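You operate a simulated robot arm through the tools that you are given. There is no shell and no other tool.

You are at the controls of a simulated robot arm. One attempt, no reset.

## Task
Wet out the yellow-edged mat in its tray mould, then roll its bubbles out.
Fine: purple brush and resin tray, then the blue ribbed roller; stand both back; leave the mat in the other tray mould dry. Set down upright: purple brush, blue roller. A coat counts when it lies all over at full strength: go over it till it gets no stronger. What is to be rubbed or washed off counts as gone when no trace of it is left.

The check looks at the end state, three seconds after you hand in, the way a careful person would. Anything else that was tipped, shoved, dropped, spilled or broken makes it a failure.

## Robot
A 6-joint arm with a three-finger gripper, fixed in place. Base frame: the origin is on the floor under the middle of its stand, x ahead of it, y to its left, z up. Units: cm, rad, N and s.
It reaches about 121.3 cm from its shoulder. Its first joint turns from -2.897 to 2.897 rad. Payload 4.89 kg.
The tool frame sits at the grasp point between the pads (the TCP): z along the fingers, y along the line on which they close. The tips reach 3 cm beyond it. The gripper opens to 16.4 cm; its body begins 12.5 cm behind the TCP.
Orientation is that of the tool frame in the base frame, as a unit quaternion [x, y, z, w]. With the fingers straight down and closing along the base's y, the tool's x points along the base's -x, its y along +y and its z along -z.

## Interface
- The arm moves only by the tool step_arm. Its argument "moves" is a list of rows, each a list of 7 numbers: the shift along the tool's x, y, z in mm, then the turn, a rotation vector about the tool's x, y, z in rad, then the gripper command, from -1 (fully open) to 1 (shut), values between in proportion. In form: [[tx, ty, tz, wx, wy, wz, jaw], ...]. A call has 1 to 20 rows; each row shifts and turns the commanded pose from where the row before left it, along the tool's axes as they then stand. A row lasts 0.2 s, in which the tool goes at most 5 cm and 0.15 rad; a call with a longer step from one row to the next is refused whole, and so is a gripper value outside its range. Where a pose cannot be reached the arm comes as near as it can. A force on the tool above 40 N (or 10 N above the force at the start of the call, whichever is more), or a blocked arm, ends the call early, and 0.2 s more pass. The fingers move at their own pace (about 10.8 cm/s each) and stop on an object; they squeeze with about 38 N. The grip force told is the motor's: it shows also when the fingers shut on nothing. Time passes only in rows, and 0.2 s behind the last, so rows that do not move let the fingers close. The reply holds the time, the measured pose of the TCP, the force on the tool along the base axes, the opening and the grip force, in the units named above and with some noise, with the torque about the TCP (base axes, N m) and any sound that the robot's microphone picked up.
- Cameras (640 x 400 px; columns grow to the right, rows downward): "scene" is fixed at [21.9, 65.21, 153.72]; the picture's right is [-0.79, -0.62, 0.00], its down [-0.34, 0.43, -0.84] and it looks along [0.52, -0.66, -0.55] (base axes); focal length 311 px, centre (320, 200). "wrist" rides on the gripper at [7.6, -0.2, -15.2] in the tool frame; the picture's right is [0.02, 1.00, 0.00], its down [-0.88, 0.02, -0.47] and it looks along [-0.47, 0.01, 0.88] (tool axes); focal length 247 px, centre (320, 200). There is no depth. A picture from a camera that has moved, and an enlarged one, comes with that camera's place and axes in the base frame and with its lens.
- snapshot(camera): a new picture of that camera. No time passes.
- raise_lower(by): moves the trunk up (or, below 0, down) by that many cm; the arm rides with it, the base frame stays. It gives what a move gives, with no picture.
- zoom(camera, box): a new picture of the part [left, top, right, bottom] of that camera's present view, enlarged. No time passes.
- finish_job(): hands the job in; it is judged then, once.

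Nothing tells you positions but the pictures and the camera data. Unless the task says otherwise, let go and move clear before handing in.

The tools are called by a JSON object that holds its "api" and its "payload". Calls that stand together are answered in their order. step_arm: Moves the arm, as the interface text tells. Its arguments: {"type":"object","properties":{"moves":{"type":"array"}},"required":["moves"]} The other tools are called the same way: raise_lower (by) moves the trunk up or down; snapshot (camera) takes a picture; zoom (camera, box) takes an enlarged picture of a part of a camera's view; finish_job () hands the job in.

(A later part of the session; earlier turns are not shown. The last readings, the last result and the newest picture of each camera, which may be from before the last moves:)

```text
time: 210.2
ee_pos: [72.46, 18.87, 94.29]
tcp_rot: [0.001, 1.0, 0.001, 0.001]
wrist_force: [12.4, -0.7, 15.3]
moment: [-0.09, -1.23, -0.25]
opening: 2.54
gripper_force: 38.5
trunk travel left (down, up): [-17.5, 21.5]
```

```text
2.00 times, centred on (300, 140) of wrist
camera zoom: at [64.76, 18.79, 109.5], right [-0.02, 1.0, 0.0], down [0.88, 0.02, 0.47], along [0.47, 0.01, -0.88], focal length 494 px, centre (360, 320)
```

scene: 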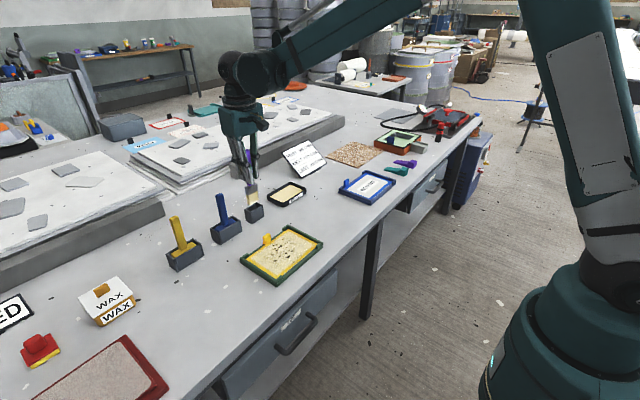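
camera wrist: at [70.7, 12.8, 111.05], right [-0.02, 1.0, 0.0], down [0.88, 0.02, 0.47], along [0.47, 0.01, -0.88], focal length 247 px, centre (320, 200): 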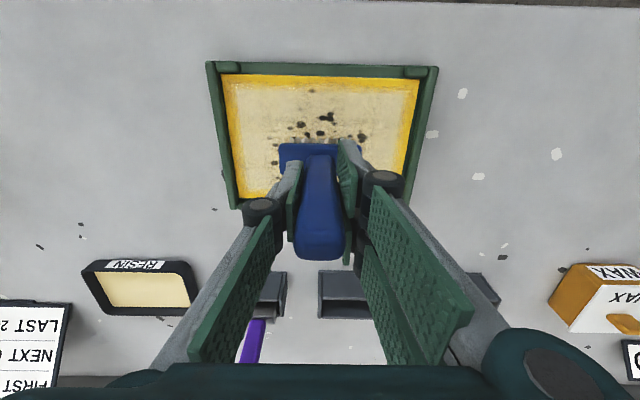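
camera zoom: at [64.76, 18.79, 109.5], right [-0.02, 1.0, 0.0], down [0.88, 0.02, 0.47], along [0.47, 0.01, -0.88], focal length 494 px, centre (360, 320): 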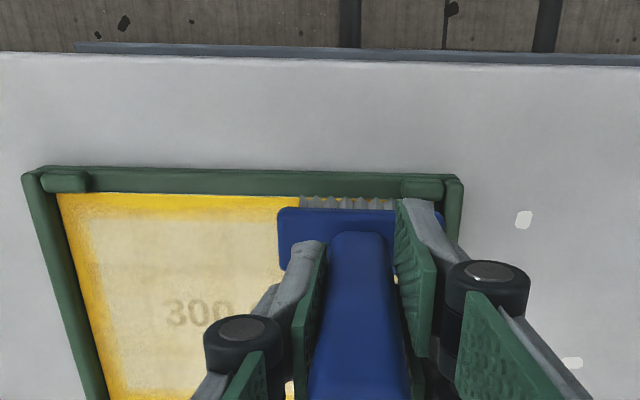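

The roller end touches the near corner block (12 N sideways), so I back off at once. For side columns x≥73 is the limit. Then I'll check the mat.

{"api": "step_arm", "payload": {"moves": [[-10, 0, 0, 0, 0, 0, 1], [-13, 0, 0, 0, 0, 0, 1], [-13, 0, 0, 0, 0, 0, 1], [-13, 0, 0, 0, 0, 0, 1], [-13, 0, 0, 0, 0, 0, 1], [-13, 0, 0, 0, 0, 0, 1], [-13, 0, 0, 0, 0, 0, 1], [-13, 0, 0, 0, 0, 0, 1], [-11, 0, 0, 0, 0, 0, 1], [0, 0, 0, 0, 0, 0, 1]]}}

{"api": "zoom", "payload": {"camera": "scene", "box": [230, 190, 330, 290]}}

{"api": "zoom", "payload": {"camera": "wrist", "box": [140, 0, 420, 180]}}

```text
time: 212.4
ee_pos: [83.48, 18.92, 94.22]
tcp_rot: [0.0, 1.0, 0.0, 0.0]
wrist_force: [1.5, -0.6, 12.2]
moment: [0.02, -0.09, -0.02]
opening: 2.5
gripper_force: 37.9
trunk travel left (down, up): [-17.5, 21.5]
```

```text
4.00 times, centred on (280, 240) of scene
camera zoom: at [21.9, 65.21, 153.72], right [-0.79, -0.62, 0.0], down [-0.34, 0.43, -0.84], along [0.52, -0.66, -0.55], focal length 1243 px, centre (480, 40)
```

zoom: 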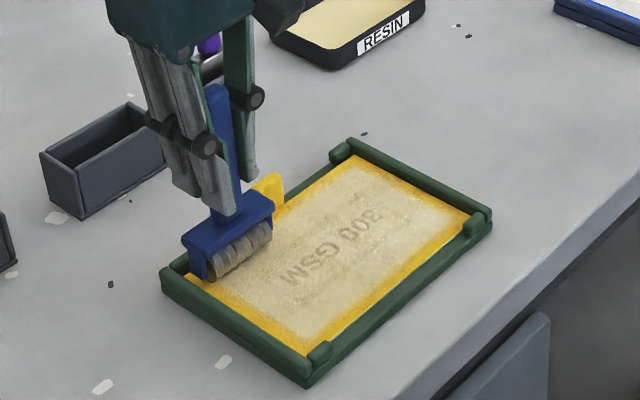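

```text
2.22 times, centred on (280, 90) of wrist
camera zoom: at [75.89, 18.83, 109.51], right [-0.02, 1.0, 0.0], down [0.88, 0.02, 0.47], along [0.47, 0.01, -0.88], focal length 549 px, centre (409, 444)
```

zoom: 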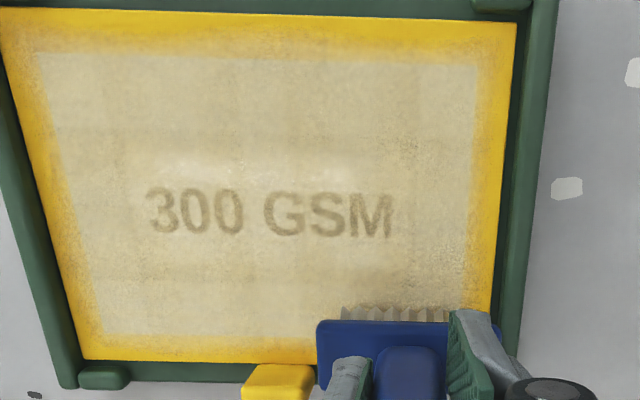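

The bubbles are practically gone already. I lift, move to the left column (y≈7.0) via the middle, and roll that too.

{"api": "step_arm", "payload": {"moves": [[10, 0, -15, 0, 0, 0, 1], [25, 0, -20, 0, 0, 0, 1], [15, -20, 0, 0, 0, 0, 1], [0, -35, 0, 0, 0, 0, 1], [0, -35, 0, 0, 0, 0, 1], [0, -29, 0, 0, 0, 0, 1], [0, 0, 15, 0, 0, 0, 1], [0, 0, 13, 0, 0, 0, 1], [0, 0, 5, 0, 0, 0, 1], [0, 0, 0, 0, 0, 0, 1]]}}

{"api": "zoom", "payload": {"camera": "wrist", "box": [180, 0, 500, 200]}}

{"api": "zoom", "payload": {"camera": "scene", "box": [230, 190, 330, 290]}}

```text
time: 214.6
ee_pos: [78.56, 7.09, 94.44]
tcp_rot: [-0.001, 1.0, 0.0, 0.001]
wrist_force: [0.3, -0.7, -1.1]
moment: [-0.01, 0.01, 0.02]
opening: 2.52
gripper_force: 38.3
trunk travel left (down, up): [-17.5, 21.5]
```

```text
2.00 times, centred on (340, 100) of wrist
camera zoom: at [70.95, 6.89, 109.66], right [-0.02, 1.0, 0.0], down [0.88, 0.02, 0.47], along [0.47, 0.01, -0.88], focal length 494 px, centre (280, 400)
```

zoom: 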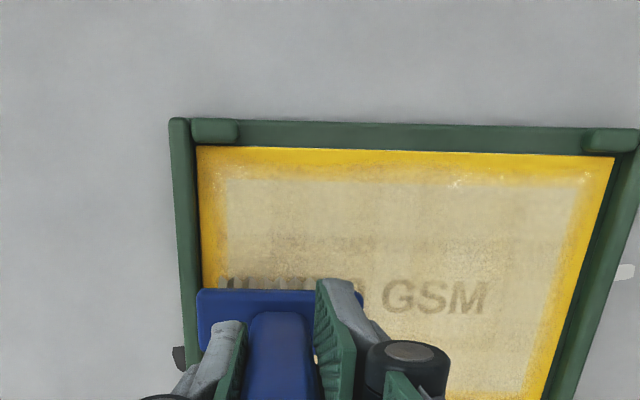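

```text
4.00 times, centred on (280, 240) of scene
camera zoom: at [21.9, 65.21, 153.72], right [-0.79, -0.62, 0.0], down [-0.34, 0.43, -0.84], along [0.52, -0.66, -0.55], focal length 1243 px, centre (480, 40)
```

zoom: 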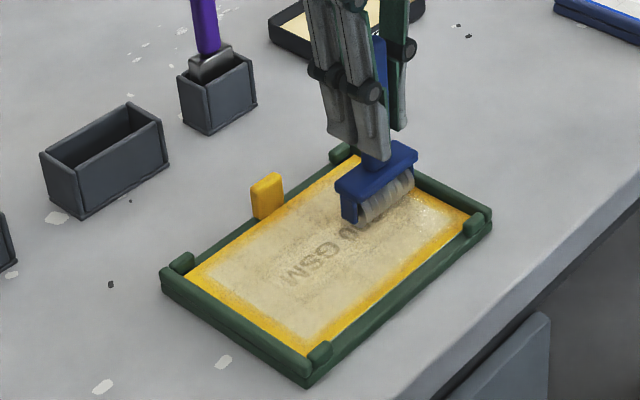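

{"api": "step_arm", "payload": {"moves": [[0, 0, 1, 0, 0, 0, 1], [0, 0, 1, 0, 0, 0, 1], [0, 0, 0, 0, 0, 0, 1]]}}

{"api": "step_arm", "payload": {"moves": [[0, 0, 0.5, 0, 0, 0, 1], [0, 0, 0, 0, 0, 0, 1]]}}

```text
time: 215.4
ee_pos: [78.42, 7.14, 94.32]
tcp_rot: [-0.001, 1.0, 0.0, -0.001]
wrist_force: [-0.7, -0.4, 3.4]
moment: [-0.01, 0.06, 0.01]
opening: 2.54
gripper_force: 38.1
trunk travel left (down, up): [-17.5, 21.5]
```

```text
time: 216.0
ee_pos: [78.55, 7.17, 94.35]
tcp_rot: [0.0, 1.0, 0.001, 0.001]
wrist_force: [-1.3, -0.2, 8.7]
moment: [0.04, 0.14, 0.02]
opening: 2.56
gripper_force: 37.8
trunk travel left (down, up): [-17.5, 21.5]
```

{"api": "step_arm", "payload": {"moves": [[-10, 0, 0.2, 0, 0, 0, 1], [-13, 0, 0, 0, 0, 0, 1], [-13, 0, 0, 0, 0, 0, 1], [-12, 0, 0, 0, 0, 0, 1], [10, 0, 0, 0, 0, 0, 1], [13, 0, 0, 0, 0, 0, 1], [13, 0, 0, 0, 0, 0, 1], [13, 0, 0, 0, 0, 0, 1], [13, 0, 0, 0, 0, 0, 1], [13, 0, 0, 0, 0, 0, 1], [13, 0, 0, 0, 0, 0, 1], [12, 0, 0, 0, 0, 0, 1], [-10, 0, 0, 0, 0, 0, 1], [-13, 0, 0, 0, 0, 0, 1], [-13, 0, 0, 0, 0, 0, 1], [-13, 0, 0, 0, 0, 0, 1], [-13, 0, 0, 0, 0, 0, 1], [-13, 0, 0, 0, 0, 0, 1], [-13, 0, 0, 0, 0, 0, 1], [-12, 0, 0, 0, 0, 0, 1]]}}

{"api": "zoom", "payload": {"camera": "wrist", "box": [220, 0, 500, 180]}}

{"api": "zoom", "payload": {"camera": "scene", "box": [230, 190, 330, 290]}}

```text
time: 220.2
ee_pos: [83.24, 6.97, 94.2]
tcp_rot: [0.0, 1.0, -0.001, 0.0]
wrist_force: [-3.2, 0.0, 15.5]
moment: [0.07, 0.18, 0.0]
opening: 2.52
gripper_force: 37.8
trunk travel left (down, up): [-17.5, 21.5]
```

```text
2.22 times, centred on (360, 90) of wrist
camera zoom: at [75.64, 6.92, 109.47], right [-0.02, 1.0, 0.0], down [0.88, 0.02, 0.47], along [0.47, 0.01, -0.88], focal length 549 px, centre (231, 444)
```

zoom: 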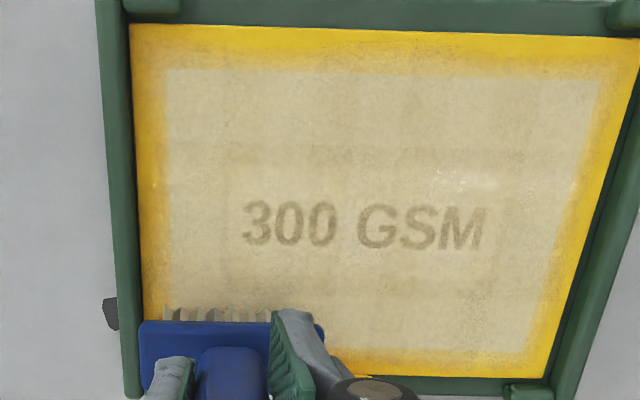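

```text
4.00 times, centred on (280, 240) of scene
camera zoom: at [21.9, 65.21, 153.72], right [-0.79, -0.62, 0.0], down [-0.34, 0.43, -0.84], along [0.52, -0.66, -0.55], focal length 1243 px, centre (480, 40)
```

zoom: 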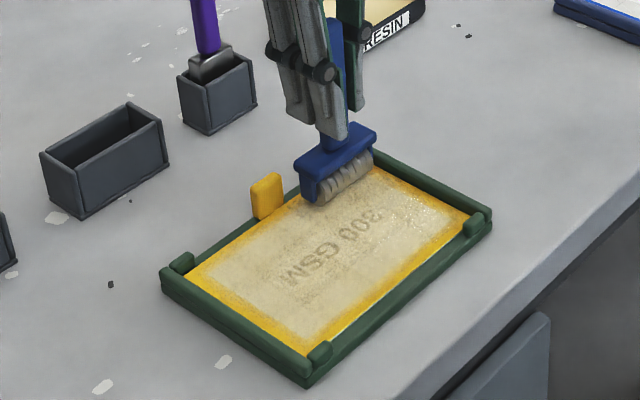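

No bubbles visible. I lift off and take a clear look at the whole mat.

{"api": "step_arm", "payload": {"moves": [[5, 0, -15, 0, 0, 0, 1], [5, 0, -30, 0, 0, 0, 1], [0, 0, -40, 0, 0, 0, 1], [-25, 15, -35, 0, 0, 0, 1], [-40, 20, -20, 0, 0, 0, 1], [-35, 15, 0, 0, 0, 0, 1], [0, 0, 0, 0, 0, 0, 1]]}}

{"api": "zoom", "payload": {"camera": "wrist", "box": [220, 0, 420, 110]}}

{"api": "zoom", "payload": {"camera": "scene", "box": [245, 215, 325, 285]}}

{"api": "zoom", "payload": {"camera": "scene", "box": [255, 222, 295, 262]}}

{"api": "zoom", "payload": {"camera": "scene", "box": [285, 222, 325, 262]}}

{"api": "zoom", "payload": {"camera": "scene", "box": [260, 245, 300, 285]}}

```text
time: 221.8
ee_pos: [92.51, 12.05, 108.08]
tcp_rot: [0.0, 1.0, 0.0, 0.0]
wrist_force: [1.1, 0.8, -1.5]
moment: [0.01, 0.11, -0.01]
opening: 2.54
gripper_force: 37.7
trunk travel left (down, up): [-17.5, 21.5]
```

```text
3.20 times, centred on (320, 55) of wrist
camera zoom: at [84.97, 11.95, 123.33], right [-0.02, 1.0, 0.0], down [0.88, 0.02, 0.47], along [0.47, 0.01, -0.88], focal length 790 px, centre (320, 664)
```

zoom: 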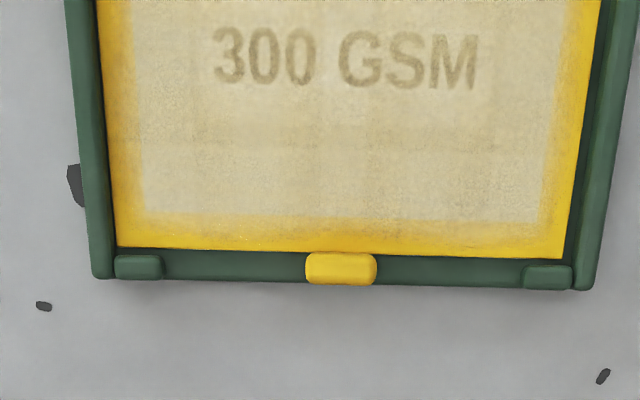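

```text
5.71 times, centred on (285, 250) of scene
camera zoom: at [21.9, 65.21, 153.72], right [-0.79, -0.62, 0.0], down [-0.34, 0.43, -0.84], along [0.52, -0.66, -0.55], focal length 1775 px, centre (520, -86)
```

zoom: 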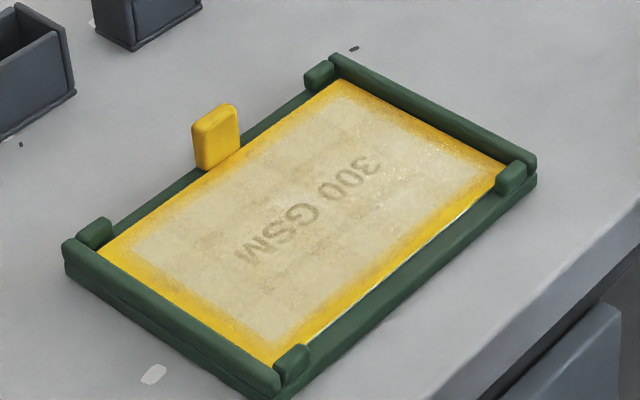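

```text
10.00 times, centred on (275, 242) of scene
camera zoom: at [21.9, 65.21, 153.72], right [-0.79, -0.62, 0.0], down [-0.34, 0.43, -0.84], along [0.52, -0.66, -0.55], focal length 3107 px, centre (770, -220)
```

zoom: 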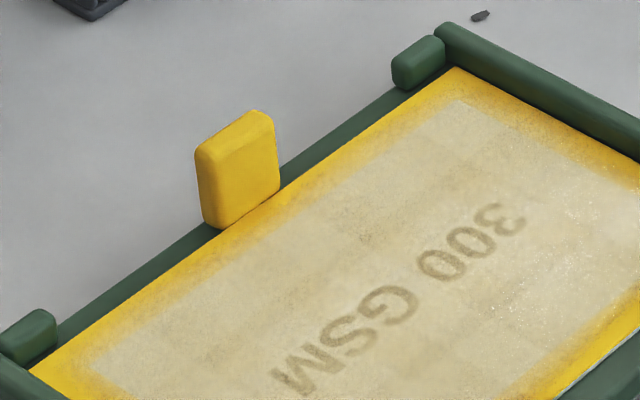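

```text
10.00 times, centred on (305, 242) of scene
camera zoom: at [21.9, 65.21, 153.72], right [-0.79, -0.62, 0.0], down [-0.34, 0.43, -0.84], along [0.52, -0.66, -0.55], focal length 3107 px, centre (470, -220)
```

zoom: 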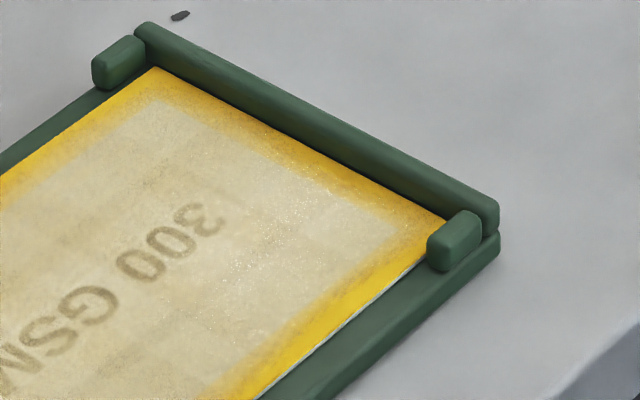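

```text
10.00 times, centred on (280, 265) of scene
camera zoom: at [21.9, 65.21, 153.72], right [-0.79, -0.62, 0.0], down [-0.34, 0.43, -0.84], along [0.52, -0.66, -0.55], focal length 3107 px, centre (720, -450)
```

zoom: 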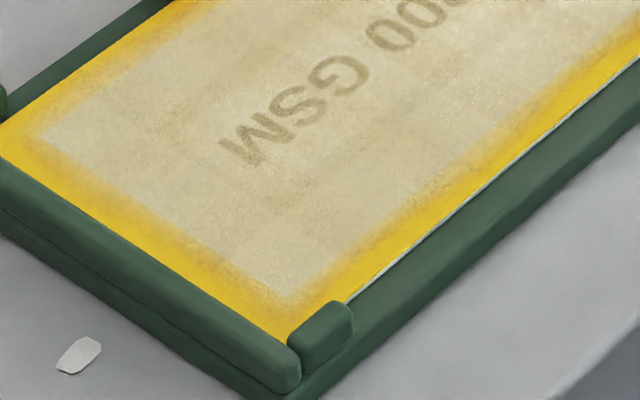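

The bubbles look gone. I want to examine the hem areas and any faint leftovers at higher magnification.

{"api": "zoom", "payload": {"camera": "scene", "box": [276, 230, 296, 244]}}

{"api": "zoom", "payload": {"camera": "scene", "box": [298, 240, 318, 254]}}

{"api": "zoom", "payload": {"camera": "scene", "box": [262, 252, 282, 270]}}

{"api": "zoom", "payload": {"camera": "scene", "box": [284, 254, 304, 272]}}

{"api": "zoom", "payload": {"camera": "scene", "box": [258, 238, 282, 256]}}

```text
16.00 times, centred on (286, 237) of scene
camera zoom: at [21.9, 65.21, 153.72], right [-0.79, -0.62, 0.0], down [-0.34, 0.43, -0.84], along [0.52, -0.66, -0.55], focal length 4971 px, centre (864, -392)
```

zoom: 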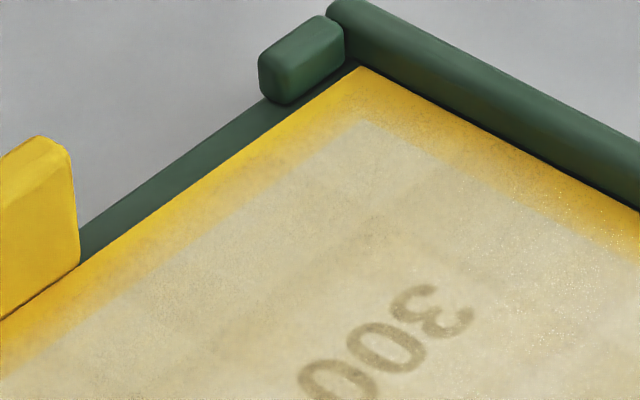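

```text
16.00 times, centred on (308, 247) of scene
camera zoom: at [21.9, 65.21, 153.72], right [-0.79, -0.62, 0.0], down [-0.34, 0.43, -0.84], along [0.52, -0.66, -0.55], focal length 4971 px, centre (512, -552)
```

zoom: 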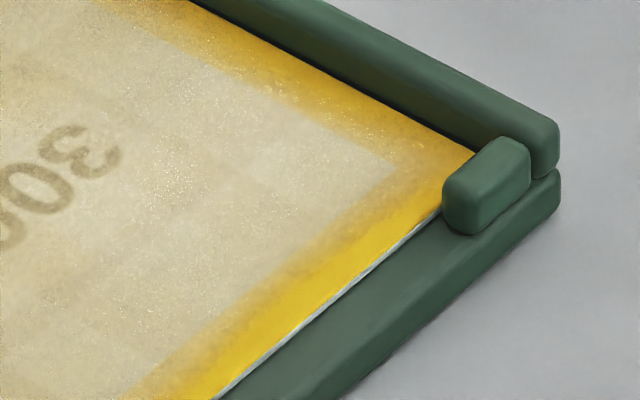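

```text
16.00 times, centred on (272, 261) of scene
camera zoom: at [21.9, 65.21, 153.72], right [-0.79, -0.62, 0.0], down [-0.34, 0.43, -0.84], along [0.52, -0.66, -0.55], focal length 4971 px, centre (1088, -776)
```

zoom: 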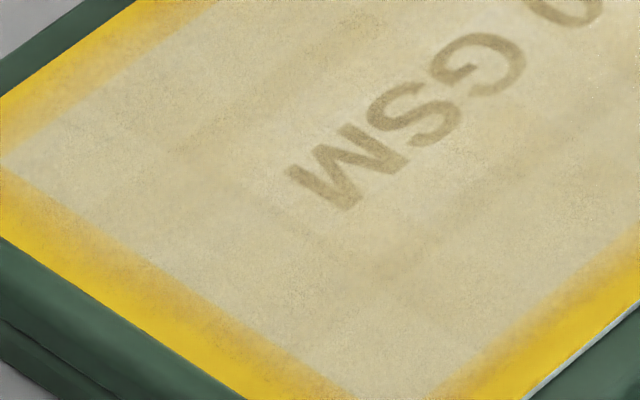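

```text
16.00 times, centred on (294, 263) of scene
camera zoom: at [21.9, 65.21, 153.72], right [-0.79, -0.62, 0.0], down [-0.34, 0.43, -0.84], along [0.52, -0.66, -0.55], focal length 4971 px, centre (736, -808)
```

zoom: 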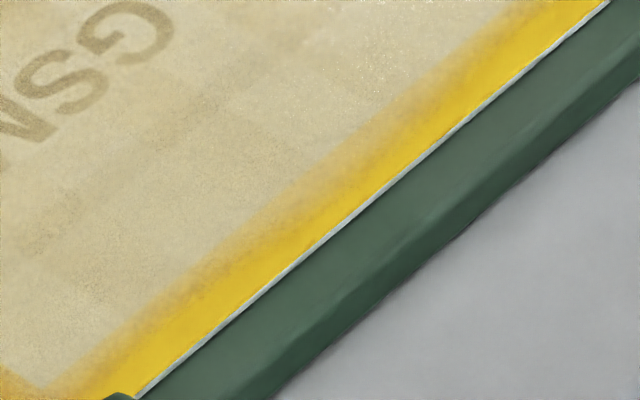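

```text
16.00 times, centred on (270, 247) of scene
camera zoom: at [21.9, 65.21, 153.72], right [-0.79, -0.62, 0.0], down [-0.34, 0.43, -0.84], along [0.52, -0.66, -0.55], focal length 4971 px, centre (1120, -552)
```

zoom: 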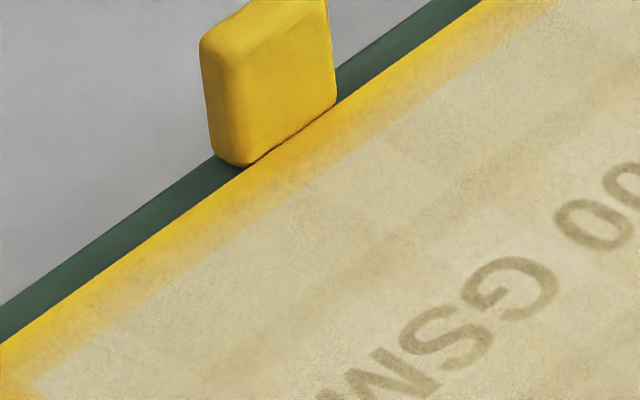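

The coat reads uniform (the faint rectangle is just the label outline showing through), and it ends in the same inset frame on all sides. To leave no trace of bubbles, I'll give the mat one more set of roller passes at y≈13, 10 and 16.

{"api": "step_arm", "payload": {"moves": [[15, 1, 0, 0, 0, 0, 1], [35, 3, 0, 0, 0, 0, 1], [40, 3, 0, 0, 0, 0, 1], [30, 2, 0, 0, 0, 0, 1], [15, 0, 0, 0, 0, 0, 1], [0, 0, 20, 0, 0, 0, 1], [0, 0, 40, 0, 0, 0, 1], [0, 0, 40, 0, 0, 0, 1], [0, 0, 25, 0, 0, 0, 1], [0, 0, 10, 0, 0, 0, 1], [0, 0, 0, 0, 0, 0, 1]]}}

{"api": "step_arm", "payload": {"moves": [[0, 0, 1.5, 0, 0, 0, 1], [0, 0, 1, 0, 0, 0, 1], [0, 0, 0, 0, 0, 0, 1]]}}

```text
time: 224.2
ee_pos: [78.84, 12.96, 94.65]
tcp_rot: [0.0, 1.0, 0.001, 0.001]
wrist_force: [0.0, 0.3, -1.6]
moment: [-0.03, 0.05, 0.01]
opening: 2.52
gripper_force: 37.9
trunk travel left (down, up): [-17.5, 21.5]
```

```text
time: 225.0
ee_pos: [78.89, 12.98, 94.48]
tcp_rot: [0.0, 1.0, 0.0, 0.0]
wrist_force: [0.1, -0.3, -1.4]
moment: [0.03, -0.02, 0.0]
opening: 2.58
gripper_force: 38.1
trunk travel left (down, up): [-17.5, 21.5]
```

{"api": "step_arm", "payload": {"moves": [[0, 0, 1, 0, 0, 0, 1], [0, 0, 0.7, 0, 0, 0, 1], [0, 0, 0, 0, 0, 0, 1]]}}

{"api": "step_arm", "payload": {"moves": [[0, 0, 0.7, 0, 0, 0, 1], [0, 0, 0, 0, 0, 0, 1]]}}

```text
time: 225.8
ee_pos: [78.82, 13.01, 94.26]
tcp_rot: [0.0, 1.0, 0.0, 0.0]
wrist_force: [0.0, 0.1, 0.3]
moment: [0.0, 0.02, 0.0]
opening: 2.53
gripper_force: 37.6
trunk travel left (down, up): [-17.5, 21.5]
```

```text
time: 226.4
ee_pos: [78.71, 12.91, 94.17]
tcp_rot: [0.0, 1.0, 0.0, 0.0]
wrist_force: [-2.0, 0.3, 7.5]
moment: [-0.03, 0.11, -0.01]
opening: 2.56
gripper_force: 38.0
trunk travel left (down, up): [-17.5, 21.5]
```

{"api": "step_arm", "payload": {"moves": [[-10, 0, 0.3, 0, 0, 0, 1], [-13, 0, 0, 0, 0, 0, 1], [-13, 0, 0, 0, 0, 0, 1], [-11, 0, 0, 0, 0, 0, 1], [12, 0, 0, 0, 0, 0, 1], [14, 0, 0, 0, 0, 0, 1], [14, 0, 0, 0, 0, 0, 1], [14, 0, 0, 0, 0, 0, 1], [14, 0, 0, 0, 0, 0, 1], [14, 0, 0, 0, 0, 0, 1], [14, 0, 0, 0, 0, 0, 1], [13, 0, 0, 0, 0, 0, 1], [-12, 0, 0, 0, 0, 0, 1], [-14, 0, 0, 0, 0, 0, 1], [-14, 0, 0, 0, 0, 0, 1], [-14, 0, 0, 0, 0, 0, 1], [-14, 0, 0, 0, 0, 0, 1], [0, 0, -8, 0, 0, 0, 1], [0, 15, -4, 0, 0, 0, 1], [0, 15, 0, 0, 0, 0, 1]]}}

{"api": "step_arm", "payload": {"moves": [[0, 0, 6, 0, 0, 0, 1], [0, 0, 5, 0, 0, 0, 1], [0, 0, 1, 0, 0, 0, 1], [0, 0, 0, 0, 0, 0, 1]]}}

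```text
time: 230.6
ee_pos: [79.44, 15.89, 95.31]
tcp_rot: [0.0, 1.0, 0.0, 0.0]
wrist_force: [-1.1, -1.6, -1.3]
moment: [0.15, 0.0, 0.01]
opening: 2.54
gripper_force: 38.4
trunk travel left (down, up): [-17.5, 21.5]
```

```text
time: 231.6
ee_pos: [79.33, 15.92, 94.3]
tcp_rot: [0.0, 1.0, 0.0, -0.001]
wrist_force: [0.6, 0.0, 10.5]
moment: [0.01, -0.14, 0.04]
opening: 2.57
gripper_force: 38.0
trunk travel left (down, up): [-17.5, 21.5]
```

{"api": "step_arm", "payload": {"moves": [[-12, 0, 0, 0, 0, 0, 1], [-14, 0, 0, 0, 0, 0, 1], [-14, 0, 0, 0, 0, 0, 1], [12, 0, 0, 0, 0, 0, 1], [14, 0, 0, 0, 0, 0, 1], [14, 0, 0, 0, 0, 0, 1], [14, 0, 0, 0, 0, 0, 1], [14, 0, 0, 0, 0, 0, 1], [14, 0, 0, 0, 0, 0, 1], [14, 0, 0, 0, 0, 0, 1], [12, 0, 0, 0, 0, 0, 1], [-12, 0, 0, 0, 0, 0, 1], [-14, 0, 0, 0, 0, 0, 1], [-14, 0, 0, 0, 0, 0, 1], [-14, 0, 0, 0, 0, 0, 1], [-14, 0, 0, 0, 0, 0, 1], [0, 0, -8, 0, 0, 0, 1], [0, -20, -4, 0, 0, 0, 1], [0, -20, 0, 0, 0, 0, 1], [0, -20, 0, 0, 0, 0, 1]]}}

{"api": "step_arm", "payload": {"moves": [[0, 0, 6, 0, 0, 0, 1], [0, 0, 5, 0, 0, 0, 1], [0, 0, 1, 0, 0, 0, 1], [0, 0, 0, 0, 0, 0, 1]]}}

{"api": "zoom", "payload": {"camera": "scene", "box": [230, 190, 330, 290]}}

```text
time: 235.8
ee_pos: [79.35, 9.94, 95.31]
tcp_rot: [-0.001, 1.0, 0.0, 0.0]
wrist_force: [0.7, 0.7, -1.4]
moment: [-0.09, -0.04, -0.02]
opening: 2.55
gripper_force: 38.6
trunk travel left (down, up): [-17.5, 21.5]
```

```text
time: 236.8
ee_pos: [79.43, 9.92, 94.26]
tcp_rot: [0.0, 1.0, -0.001, -0.001]
wrist_force: [-0.2, 1.2, 5.4]
moment: [0.08, 0.01, -0.03]
opening: 2.51
gripper_force: 38.0
trunk travel left (down, up): [-17.5, 21.5]
```

```text
4.00 times, centred on (280, 240) of scene
camera zoom: at [21.9, 65.21, 153.72], right [-0.79, -0.62, 0.0], down [-0.34, 0.43, -0.84], along [0.52, -0.66, -0.55], focal length 1243 px, centre (480, 40)
```

zoom: 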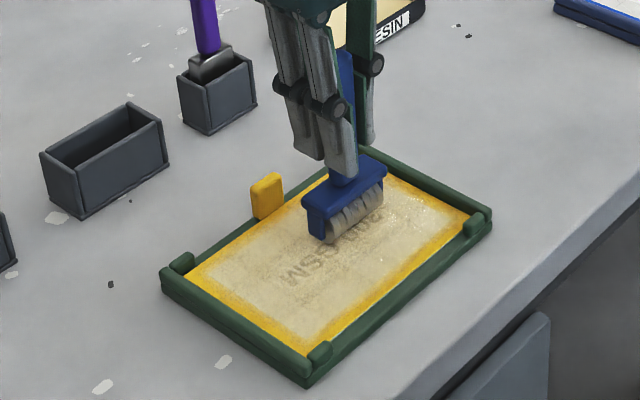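

{"api": "step_arm", "payload": {"moves": [[-12, 0, 0.3, 0, 0, 0, 1], [-14, 0, 0, 0, 0, 0, 1], [-14, 0, 0, 0, 0, 0, 1], [12, 0, 0, 0, 0, 0, 1], [14, 0, 0, 0, 0, 0, 1], [14, 0, 0, 0, 0, 0, 1], [14, 0, 0, 0, 0, 0, 1], [14, 0, 0, 0, 0, 0, 1], [14, 0, 0, 0, 0, 0, 1], [14, 0, 0, 0, 0, 0, 1], [12, 0, 0, 0, 0, 0, 1], [-12, 0, 0, 0, 0, 0, 1], [-14, 0, 0, 0, 0, 0, 1], [-14, 0, 0, 0, 0, 0, 1], [-14, 0, 0, 0, 0, 0, 1], [-14, 0, 0, 0, 0, 0, 1], [0, 0, -15, 0, 0, 0, 1], [0, 0, -40, 0, 0, 0, 1], [0, 0, -40, 0, 0, 0, 1], [0, 0, -30, 0, 0, 0, 1]]}}

{"api": "step_arm", "payload": {"moves": [[-25, 5, 0, 0, 0, 0, 1], [-40, 5, 0, 0, 0, 0, 1], [-40, 5, 0, 0, 0, 0, 1], [-25, 5, 0, 0, 0, 0, 1], [0, 0, 0, 0, 0, 0, 1]]}}

{"api": "zoom", "payload": {"camera": "wrist", "box": [220, 0, 420, 110]}}

{"api": "zoom", "payload": {"camera": "scene", "box": [245, 215, 325, 285]}}

{"api": "zoom", "payload": {"camera": "scene", "box": [255, 222, 295, 262]}}

{"api": "snapshot", "payload": {"camera": "scene"}}

```text
time: 241.0
ee_pos: [79.4, 9.95, 106.67]
tcp_rot: [0.0, 1.0, 0.0, 0.0]
wrist_force: [-0.5, 1.0, -0.8]
moment: [0.02, 0.09, -0.01]
opening: 2.55
gripper_force: 38.0
trunk travel left (down, up): [-17.5, 21.5]
```

```text
time: 242.2
ee_pos: [92.51, 11.98, 106.63]
tcp_rot: [0.0, 1.0, 0.0, 0.0]
wrist_force: [0.8, 0.0, -1.4]
moment: [-0.03, 0.08, 0.01]
opening: 2.55
gripper_force: 37.8
trunk travel left (down, up): [-17.5, 21.5]
```

```text
3.20 times, centred on (320, 55) of wrist
camera zoom: at [84.86, 11.88, 121.76], right [-0.02, 1.0, 0.0], down [0.88, 0.02, 0.47], along [0.47, 0.01, -0.88], focal length 790 px, centre (320, 664)
```

zoom: 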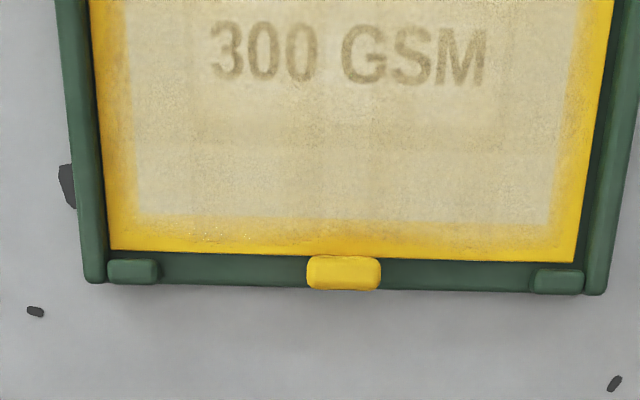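

```text
5.71 times, centred on (285, 250) of scene
camera zoom: at [21.9, 65.21, 153.72], right [-0.79, -0.62, 0.0], down [-0.34, 0.43, -0.84], along [0.52, -0.66, -0.55], focal length 1775 px, centre (520, -86)
```

zoom: 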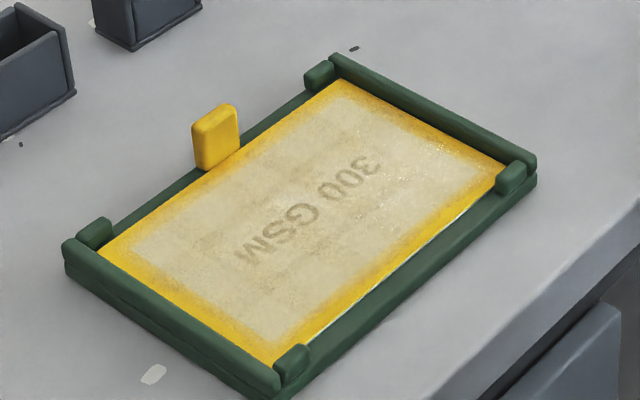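

```text
10.00 times, centred on (275, 242) of scene
camera zoom: at [21.9, 65.21, 153.72], right [-0.79, -0.62, 0.0], down [-0.34, 0.43, -0.84], along [0.52, -0.66, -0.55], focal length 3107 px, centre (770, -220)
```

zoom: 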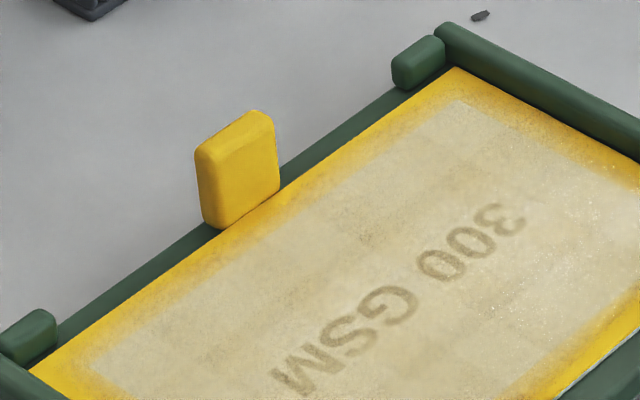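

```text
taken
```

scene: 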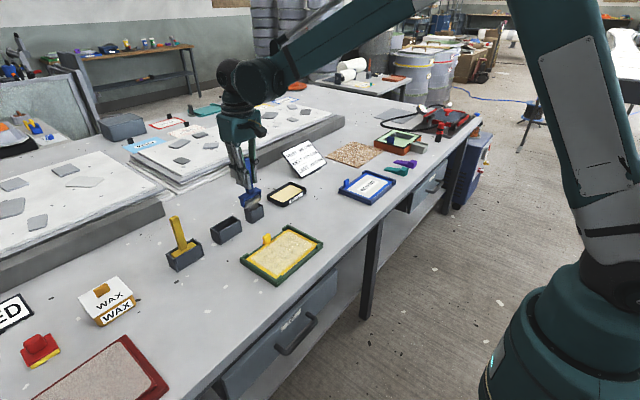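

The mat is bubble-free and evenly wet, so I return the roller to its holder. First I compare its attitude in the grip with the view right after pick-up.

{"api": "snapshot", "payload": {"camera": "wrist"}}

{"api": "zoom", "payload": {"camera": "wrist", "box": [260, 100, 380, 180]}}

{"api": "zoom", "payload": {"camera": "scene", "box": [210, 130, 290, 230]}}

```text
taken
camera wrist: at [84.86, 11.88, 121.76], right [-0.02, 1.0, 0.0], down [0.88, 0.02, 0.47], along [0.47, 0.01, -0.88], focal length 247 px, centre (320, 200)
```

wrist: 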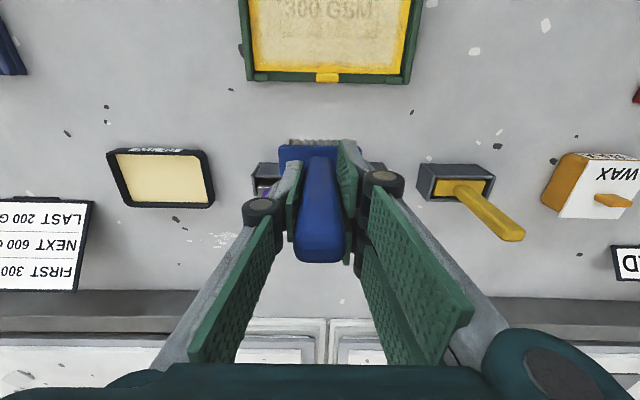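

```text
5.00 times, centred on (320, 140) of wrist
camera zoom: at [84.86, 11.88, 121.76], right [-0.02, 1.0, 0.0], down [0.88, 0.02, 0.47], along [0.47, 0.01, -0.88], focal length 1235 px, centre (320, 500)
```

zoom: 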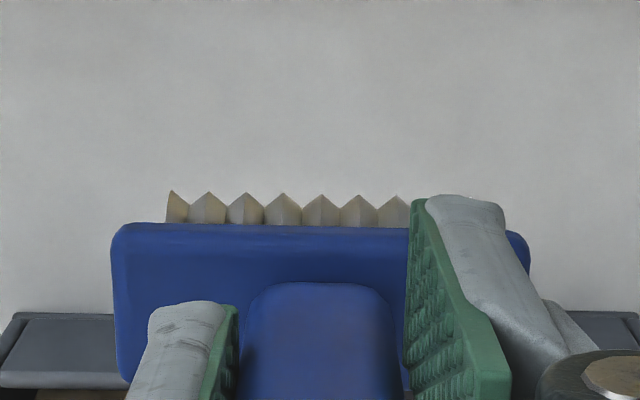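

```text
4.00 times, centred on (250, 180) of scene
camera zoom: at [21.9, 65.21, 153.72], right [-0.79, -0.62, 0.0], down [-0.34, 0.43, -0.84], along [0.52, -0.66, -0.55], focal length 1243 px, centre (600, 280)
```

zoom: 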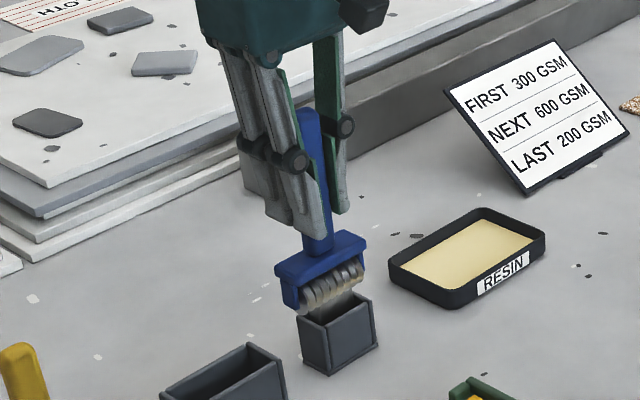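

The roller sits square in the grip. I bring it above its holder at (101.0, 18.05), moving in y first, then x.

{"api": "step_arm", "payload": {"moves": [[0, 15, 0, 0, 0, 0, 1], [0, 25, 0, 0, 0, 0, 1], [-10, 20.5, 0, 0, 0, 0, 1], [-25, 0, 0, 0, 0, 0, 1], [-25, 0, 0, 0, 0, 0, 1], [-17, 0, 0, 0, 0, 0, 1], [-8, 0, 0, 0, 0, 0, 1], [0, 0, 0, 0, 0, 0, 1]]}}

{"api": "zoom", "payload": {"camera": "wrist", "box": [260, 80, 380, 160]}}

{"api": "zoom", "payload": {"camera": "scene", "box": [180, 140, 280, 250]}}

```text
time: 244.0
ee_pos: [100.98, 18.02, 106.72]
tcp_rot: [0.001, 1.0, 0.0, 0.0]
wrist_force: [0.2, 1.1, -2.4]
moment: [-0.01, 0.05, 0.06]
opening: 2.55
gripper_force: 38.2
trunk travel left (down, up): [-17.5, 21.5]
```

```text
5.00 times, centred on (320, 120) of wrist
camera zoom: at [93.36, 17.88, 121.88], right [-0.02, 1.0, 0.0], down [0.88, 0.02, 0.47], along [0.47, 0.01, -0.88], focal length 1235 px, centre (320, 600)
```

zoom: 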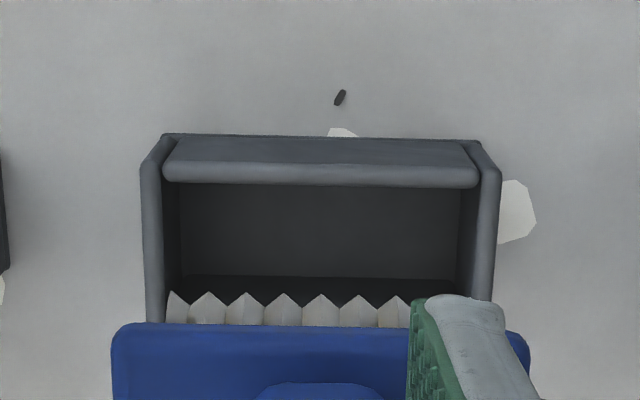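

```text
3.64 times, centred on (230, 195) of scene
camera zoom: at [21.9, 65.21, 153.72], right [-0.79, -0.62, 0.0], down [-0.34, 0.43, -0.84], along [0.52, -0.66, -0.55], focal length 1130 px, centre (647, 218)
```

zoom: 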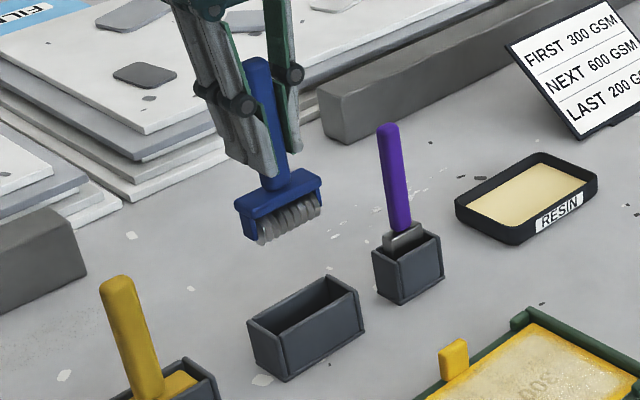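

Well centred over the holder. I lower in stages.

{"api": "step_arm", "payload": {"moves": [[0, 0, 15, 0, 0, 0, 1], [0, 0, 25, 0, 0, 0, 1], [0, 0, 20, 0, 0, 0, 1], [0, 0, 10, 0, 0, 0, 1], [0, 0, 5, 0, 0, 0, 1], [0, 0, 0, 0, 0, 0, 1]]}}

{"api": "zoom", "payload": {"camera": "wrist", "box": [250, 90, 390, 180]}}

{"api": "zoom", "payload": {"camera": "scene", "box": [195, 170, 265, 250]}}

```text
time: 245.4
ee_pos: [101.01, 18.06, 99.08]
tcp_rot: [0.0, 1.0, 0.001, 0.0]
wrist_force: [0.6, -0.6, -1.3]
moment: [0.06, 0.0, -0.01]
opening: 2.55
gripper_force: 38.2
trunk travel left (down, up): [-17.5, 21.5]
```

```text
4.44 times, centred on (320, 135) of wrist
camera zoom: at [93.34, 17.86, 114.37], right [-0.02, 1.0, 0.0], down [0.88, 0.02, 0.47], along [0.47, 0.01, -0.88], focal length 1098 px, centre (320, 489)
```

zoom: 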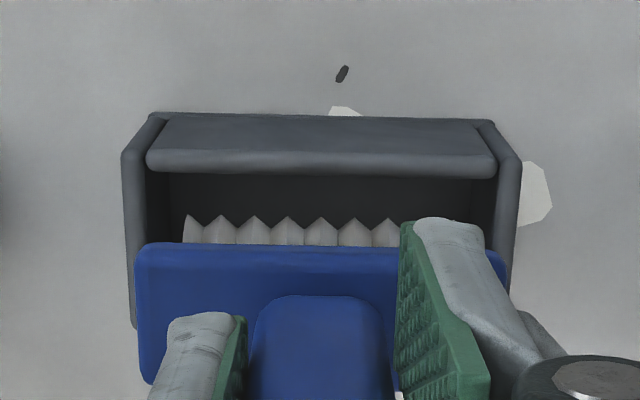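

```text
5.00 times, centred on (230, 210) of scene
camera zoom: at [21.9, 65.21, 153.72], right [-0.79, -0.62, 0.0], down [-0.34, 0.43, -0.84], along [0.52, -0.66, -0.55], focal length 1554 px, centre (770, 150)
```

zoom: 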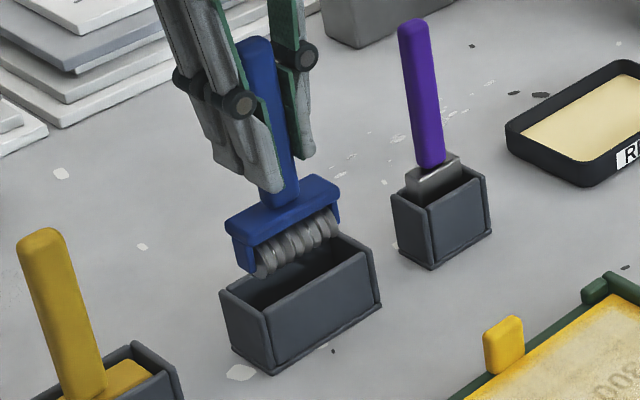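

{"api": "step_arm", "payload": {"moves": [[0, 0, 10, 0, 0, 0, 1], [0, 0, 12, 0, 0, 0, 1], [0, 0, 10, 0, 0, 0, 1], [0, 0, 8, 0, 0, 0, 1], [0, 0, 6, 0, 0, 0, 1], [0, 0, 4, 0, 0, 0, 1], [0, 0, 0, 0, 0, 0, 1]]}}

{"api": "zoom", "payload": {"camera": "scene", "box": [195, 170, 265, 250]}}

{"api": "zoom", "payload": {"camera": "wrist", "box": [250, 90, 390, 180]}}

```text
time: 247.0
ee_pos: [101.04, 17.9, 94.23]
tcp_rot: [0.001, 1.0, 0.0, -0.001]
wrist_force: [0.1, 0.0, -1.6]
moment: [-0.02, 0.0, -0.02]
opening: 2.54
gripper_force: 38.2
trunk travel left (down, up): [-17.5, 21.5]
```

```text
5.00 times, centred on (230, 210) of scene
camera zoom: at [21.9, 65.21, 153.72], right [-0.79, -0.62, 0.0], down [-0.34, 0.43, -0.84], along [0.52, -0.66, -0.55], focal length 1554 px, centre (770, 150)
```

zoom: 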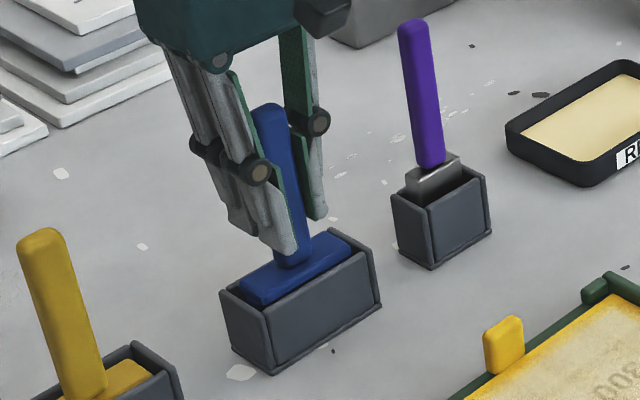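

```text
4.44 times, centred on (320, 135) of wrist
camera zoom: at [93.33, 17.84, 109.36], right [-0.02, 1.0, 0.0], down [0.88, 0.02, 0.47], along [0.47, 0.01, -0.88], focal length 1098 px, centre (320, 489)
```

zoom: 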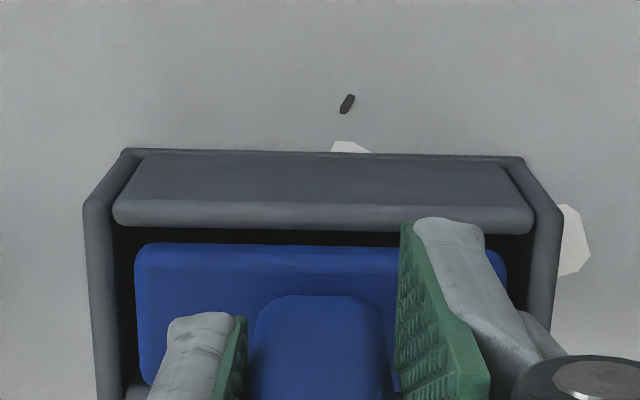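

The roller head is inside the holder. I lower the last centimetre in fine steps until it rests.

{"api": "step_arm", "payload": {"moves": [[0, 0, 4, 0, 0, 0, 1], [0, 0, 3, 0, 0, 0, 1], [0, 0, 2, 0, 0, 0, 1], [0, 0, 0, 0, 0, 0, 1]]}}

{"api": "step_arm", "payload": {"moves": [[0, 0, 1, 0, 0, 0, 1], [0, 0, 0, 0, 0, 0, 1]]}}

{"api": "step_arm", "payload": {"moves": [[0, 0, 0.8, 0, 0, 0, 1], [0, 0, 0, 0, 0, 0, 1]]}}

```text
time: 248.0
ee_pos: [100.88, 17.95, 93.21]
tcp_rot: [0.0, 1.0, 0.0, 0.0]
wrist_force: [-0.3, -0.2, -1.3]
moment: [0.02, 0.02, 0.02]
opening: 2.53
gripper_force: 38.4
trunk travel left (down, up): [-17.5, 21.5]
```

```text
time: 248.6
ee_pos: [100.84, 18.1, 93.06]
tcp_rot: [0.0, 1.0, 0.0, 0.0]
wrist_force: [-0.4, 0.7, 2.5]
moment: [-0.04, 0.08, -0.01]
opening: 2.54
gripper_force: 38.3
trunk travel left (down, up): [-17.5, 21.5]
```

```text
time: 249.2
ee_pos: [100.72, 18.06, 93.13]
tcp_rot: [0.0, 1.0, 0.0, 0.0]
wrist_force: [-0.2, 1.5, 14.5]
moment: [0.01, -0.02, -0.02]
opening: 2.53
gripper_force: 37.9
trunk travel left (down, up): [-17.5, 21.5]
```

It rests on the holder floor. I ease off and release.

{"api": "step_arm", "payload": {"moves": [[0, 0, -0.7, 0, 0, 0, 1], [0, 0, 0, 0, 0, 0, 0.65], [0, 0, 0, 0, 0, 0, 0.5], [0, 0, 0, 0, 0, 0, 0.35], [0, 0, 0, 0, 0, 0, 0.2], [0, 0, 0, 0, 0, 0, 0.1], [0, 0, 0, 0, 0, 0, 0.1]]}}

{"api": "snapshot", "payload": {"camera": "wrist"}}

{"api": "zoom", "payload": {"camera": "scene", "box": [180, 150, 280, 250]}}

```text
time: 250.8
ee_pos: [100.86, 18.05, 93.11]
tcp_rot: [-0.001, 1.0, 0.0, -0.001]
wrist_force: [0.6, 0.3, -1.0]
moment: [0.02, -0.01, 0.01]
opening: 7.37
gripper_force: 0.1
trunk travel left (down, up): [-17.5, 21.5]
```

```text
taken
camera wrist: at [93.32, 17.89, 108.36], right [-0.02, 1.0, 0.0], down [0.88, 0.02, 0.47], along [0.47, 0.01, -0.88], focal length 247 px, centre (320, 200)
```

wrist: 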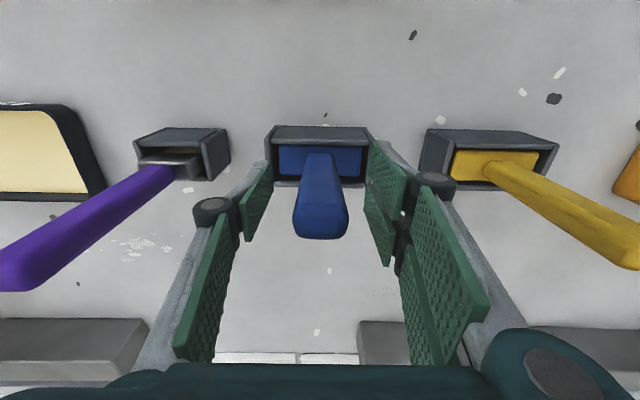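

```text
4.00 times, centred on (230, 200) of scene
camera zoom: at [21.9, 65.21, 153.72], right [-0.79, -0.62, 0.0], down [-0.34, 0.43, -0.84], along [0.52, -0.66, -0.55], focal length 1243 px, centre (680, 200)
```

zoom: 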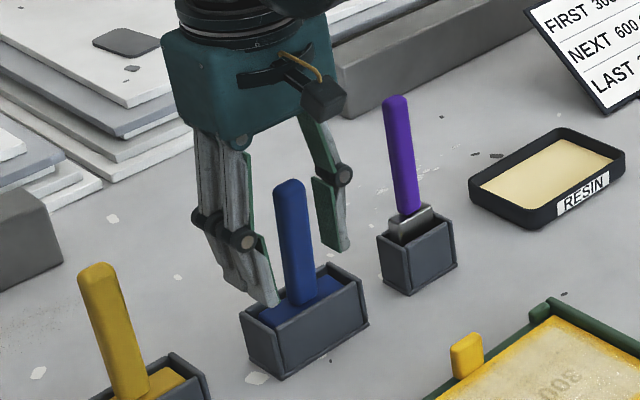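

The blue roller now seems to lean a little toward me compared with before. I'll zoom in before retreating.

{"api": "zoom", "payload": {"camera": "wrist", "box": [250, 110, 390, 250]}}

{"api": "zoom", "payload": {"camera": "scene", "box": [200, 180, 265, 250]}}

```text
2.86 times, centred on (320, 180) of wrist
camera zoom: at [93.32, 17.89, 108.36], right [-0.02, 1.0, 0.0], down [0.88, 0.02, 0.47], along [0.47, 0.01, -0.88], focal length 706 px, centre (320, 257)
```

zoom: 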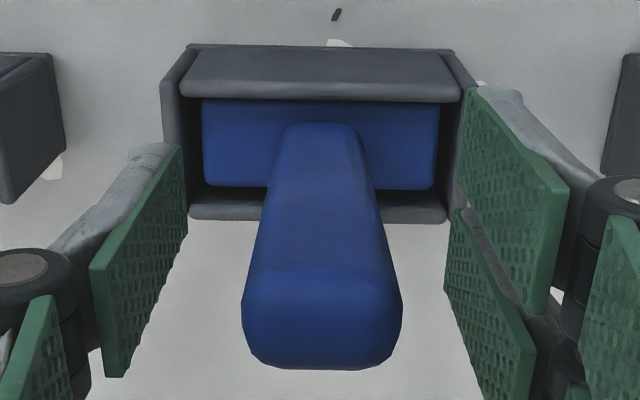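

```text
5.71 times, centred on (232, 215) of scene
camera zoom: at [21.9, 65.21, 153.72], right [-0.79, -0.62, 0.0], down [-0.34, 0.43, -0.84], along [0.52, -0.66, -0.55], focal length 1775 px, centre (820, 114)
```

zoom: 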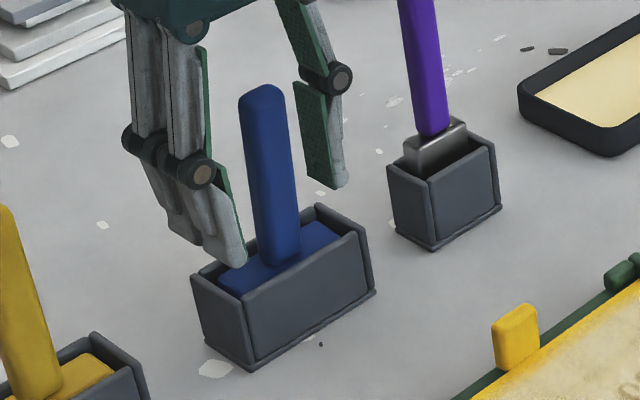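

The roller has settled leaning slightly against its holder's front wall. I rise straight up to the same viewing pose I used before pick-up to measure the lean.

{"api": "step_arm", "payload": {"moves": [[0, 0, -10, 0, 0, 0, 0.1], [0, 0, -25, 0, 0, 0, 0.1], [0, 0, -35, 0, 0, 0, 0.1], [0, 0, -40, 0, 0, 0, 0.1], [0, 0, -45, 0, 0, 0, 0.1], [0, 0, -35, 0, 0, 0, 0.1], [-2, 3, -15, 0, 0, 0, 0.1], [-2, 0, 0, 0, 0, 0, 0.1], [0, 0, 0, 0, 0, 0, 0.1]]}}

{"api": "zoom", "payload": {"camera": "wrist", "box": [260, 70, 400, 160]}}

{"api": "zoom", "payload": {"camera": "scene", "box": [170, 160, 290, 260]}}

```text
time: 252.8
ee_pos: [101.37, 18.33, 113.6]
tcp_rot: [0.0, 1.0, 0.0, 0.0]
wrist_force: [0.6, 0.8, -0.3]
moment: [-0.01, -0.02, -0.01]
opening: 7.37
gripper_force: 0.0
trunk travel left (down, up): [-17.5, 21.5]
```

```text
4.44 times, centred on (330, 115) of wrist
camera zoom: at [93.77, 18.14, 128.85], right [-0.02, 1.0, 0.0], down [0.88, 0.02, 0.47], along [0.47, 0.01, -0.88], focal length 1098 px, centre (276, 578)
```

zoom: 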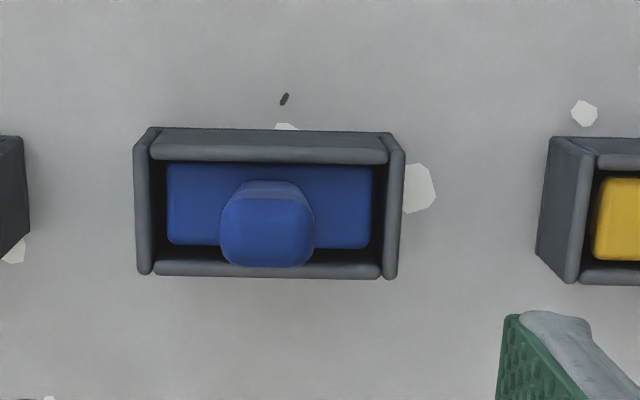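

```text
4.00 times, centred on (230, 210) of scene
camera zoom: at [21.9, 65.21, 153.72], right [-0.79, -0.62, 0.0], down [-0.34, 0.43, -0.84], along [0.52, -0.66, -0.55], focal length 1243 px, centre (680, 160)
```

zoom: 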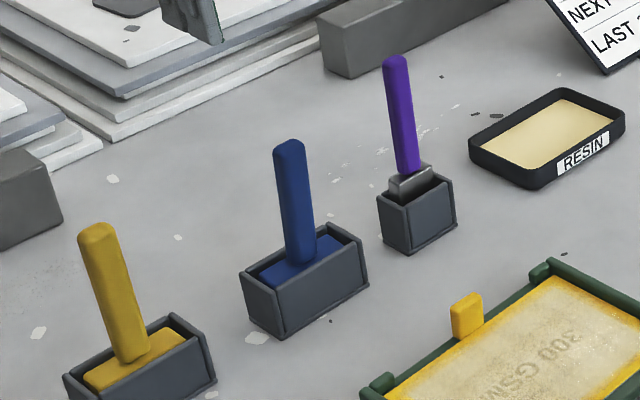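

The roller leans about 6° against its holder wall, still standing and stable, and the brush stands straight. Now that the gripper is empty, I'll hover over the mat for a close, unobstructed inspection.

{"api": "step_arm", "payload": {"moves": [[15, -3, 0, 0, 0, 0, -0.2], [30, -7, 0, 0, 0, 0, -0.6], [40, -9, 0, 0, 0, 0, -1], [45, -11, 0, 0, 0, 0, -1], [45, -11, 0, 0, 0, 0, -1], [35, -8, 0, 0, 0, 0, -1], [20, -4, 0, 0, 0, 0, -1], [0, 0, 20, 0, 0, 0, -1], [0, 0, 40, 0, 0, 0, -1], [0, 0, 30, 0, 0, 0, -1], [0, 0, 0, 0, 0, 0, -1]]}}

{"api": "snapshot", "payload": {"camera": "wrist"}}

{"api": "zoom", "payload": {"camera": "wrist", "box": [220, 60, 420, 220]}}

```text
time: 255.2
ee_pos: [78.44, 12.94, 104.72]
tcp_rot: [0.0, 1.0, 0.0, 0.0]
wrist_force: [1.4, 0.2, 0.0]
moment: [0.03, 0.06, 0.03]
opening: 16.4
gripper_force: 0.0
trunk travel left (down, up): [-17.5, 21.5]
```

```text
taken
camera wrist: at [70.81, 12.84, 119.91], right [-0.02, 1.0, 0.0], down [0.88, 0.02, 0.47], along [0.47, 0.01, -0.88], focal length 247 px, centre (320, 200)
```

wrist: 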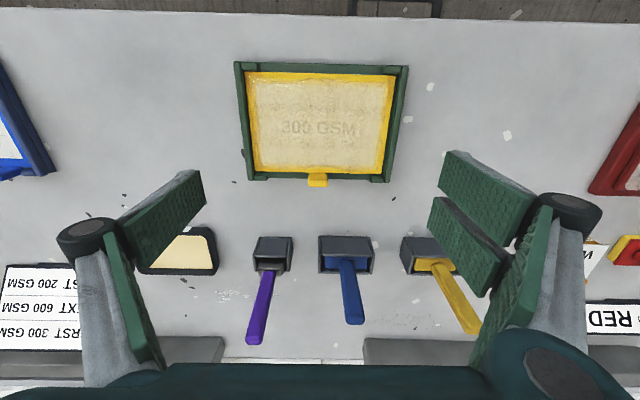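

```text
2.50 times, centred on (320, 140) of wrist
camera zoom: at [70.81, 12.84, 119.91], right [-0.02, 1.0, 0.0], down [0.88, 0.02, 0.47], along [0.47, 0.01, -0.88], focal length 617 px, centre (320, 350)
```

zoom: 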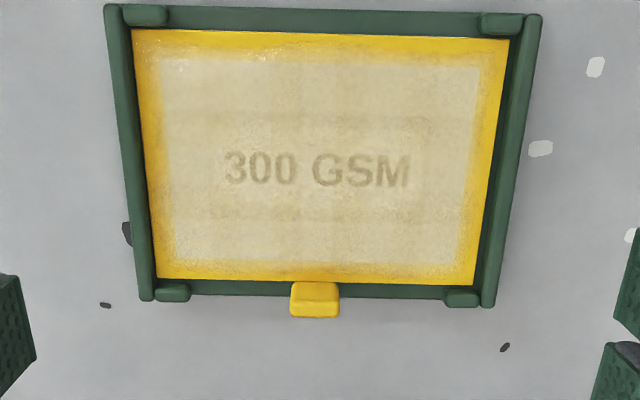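

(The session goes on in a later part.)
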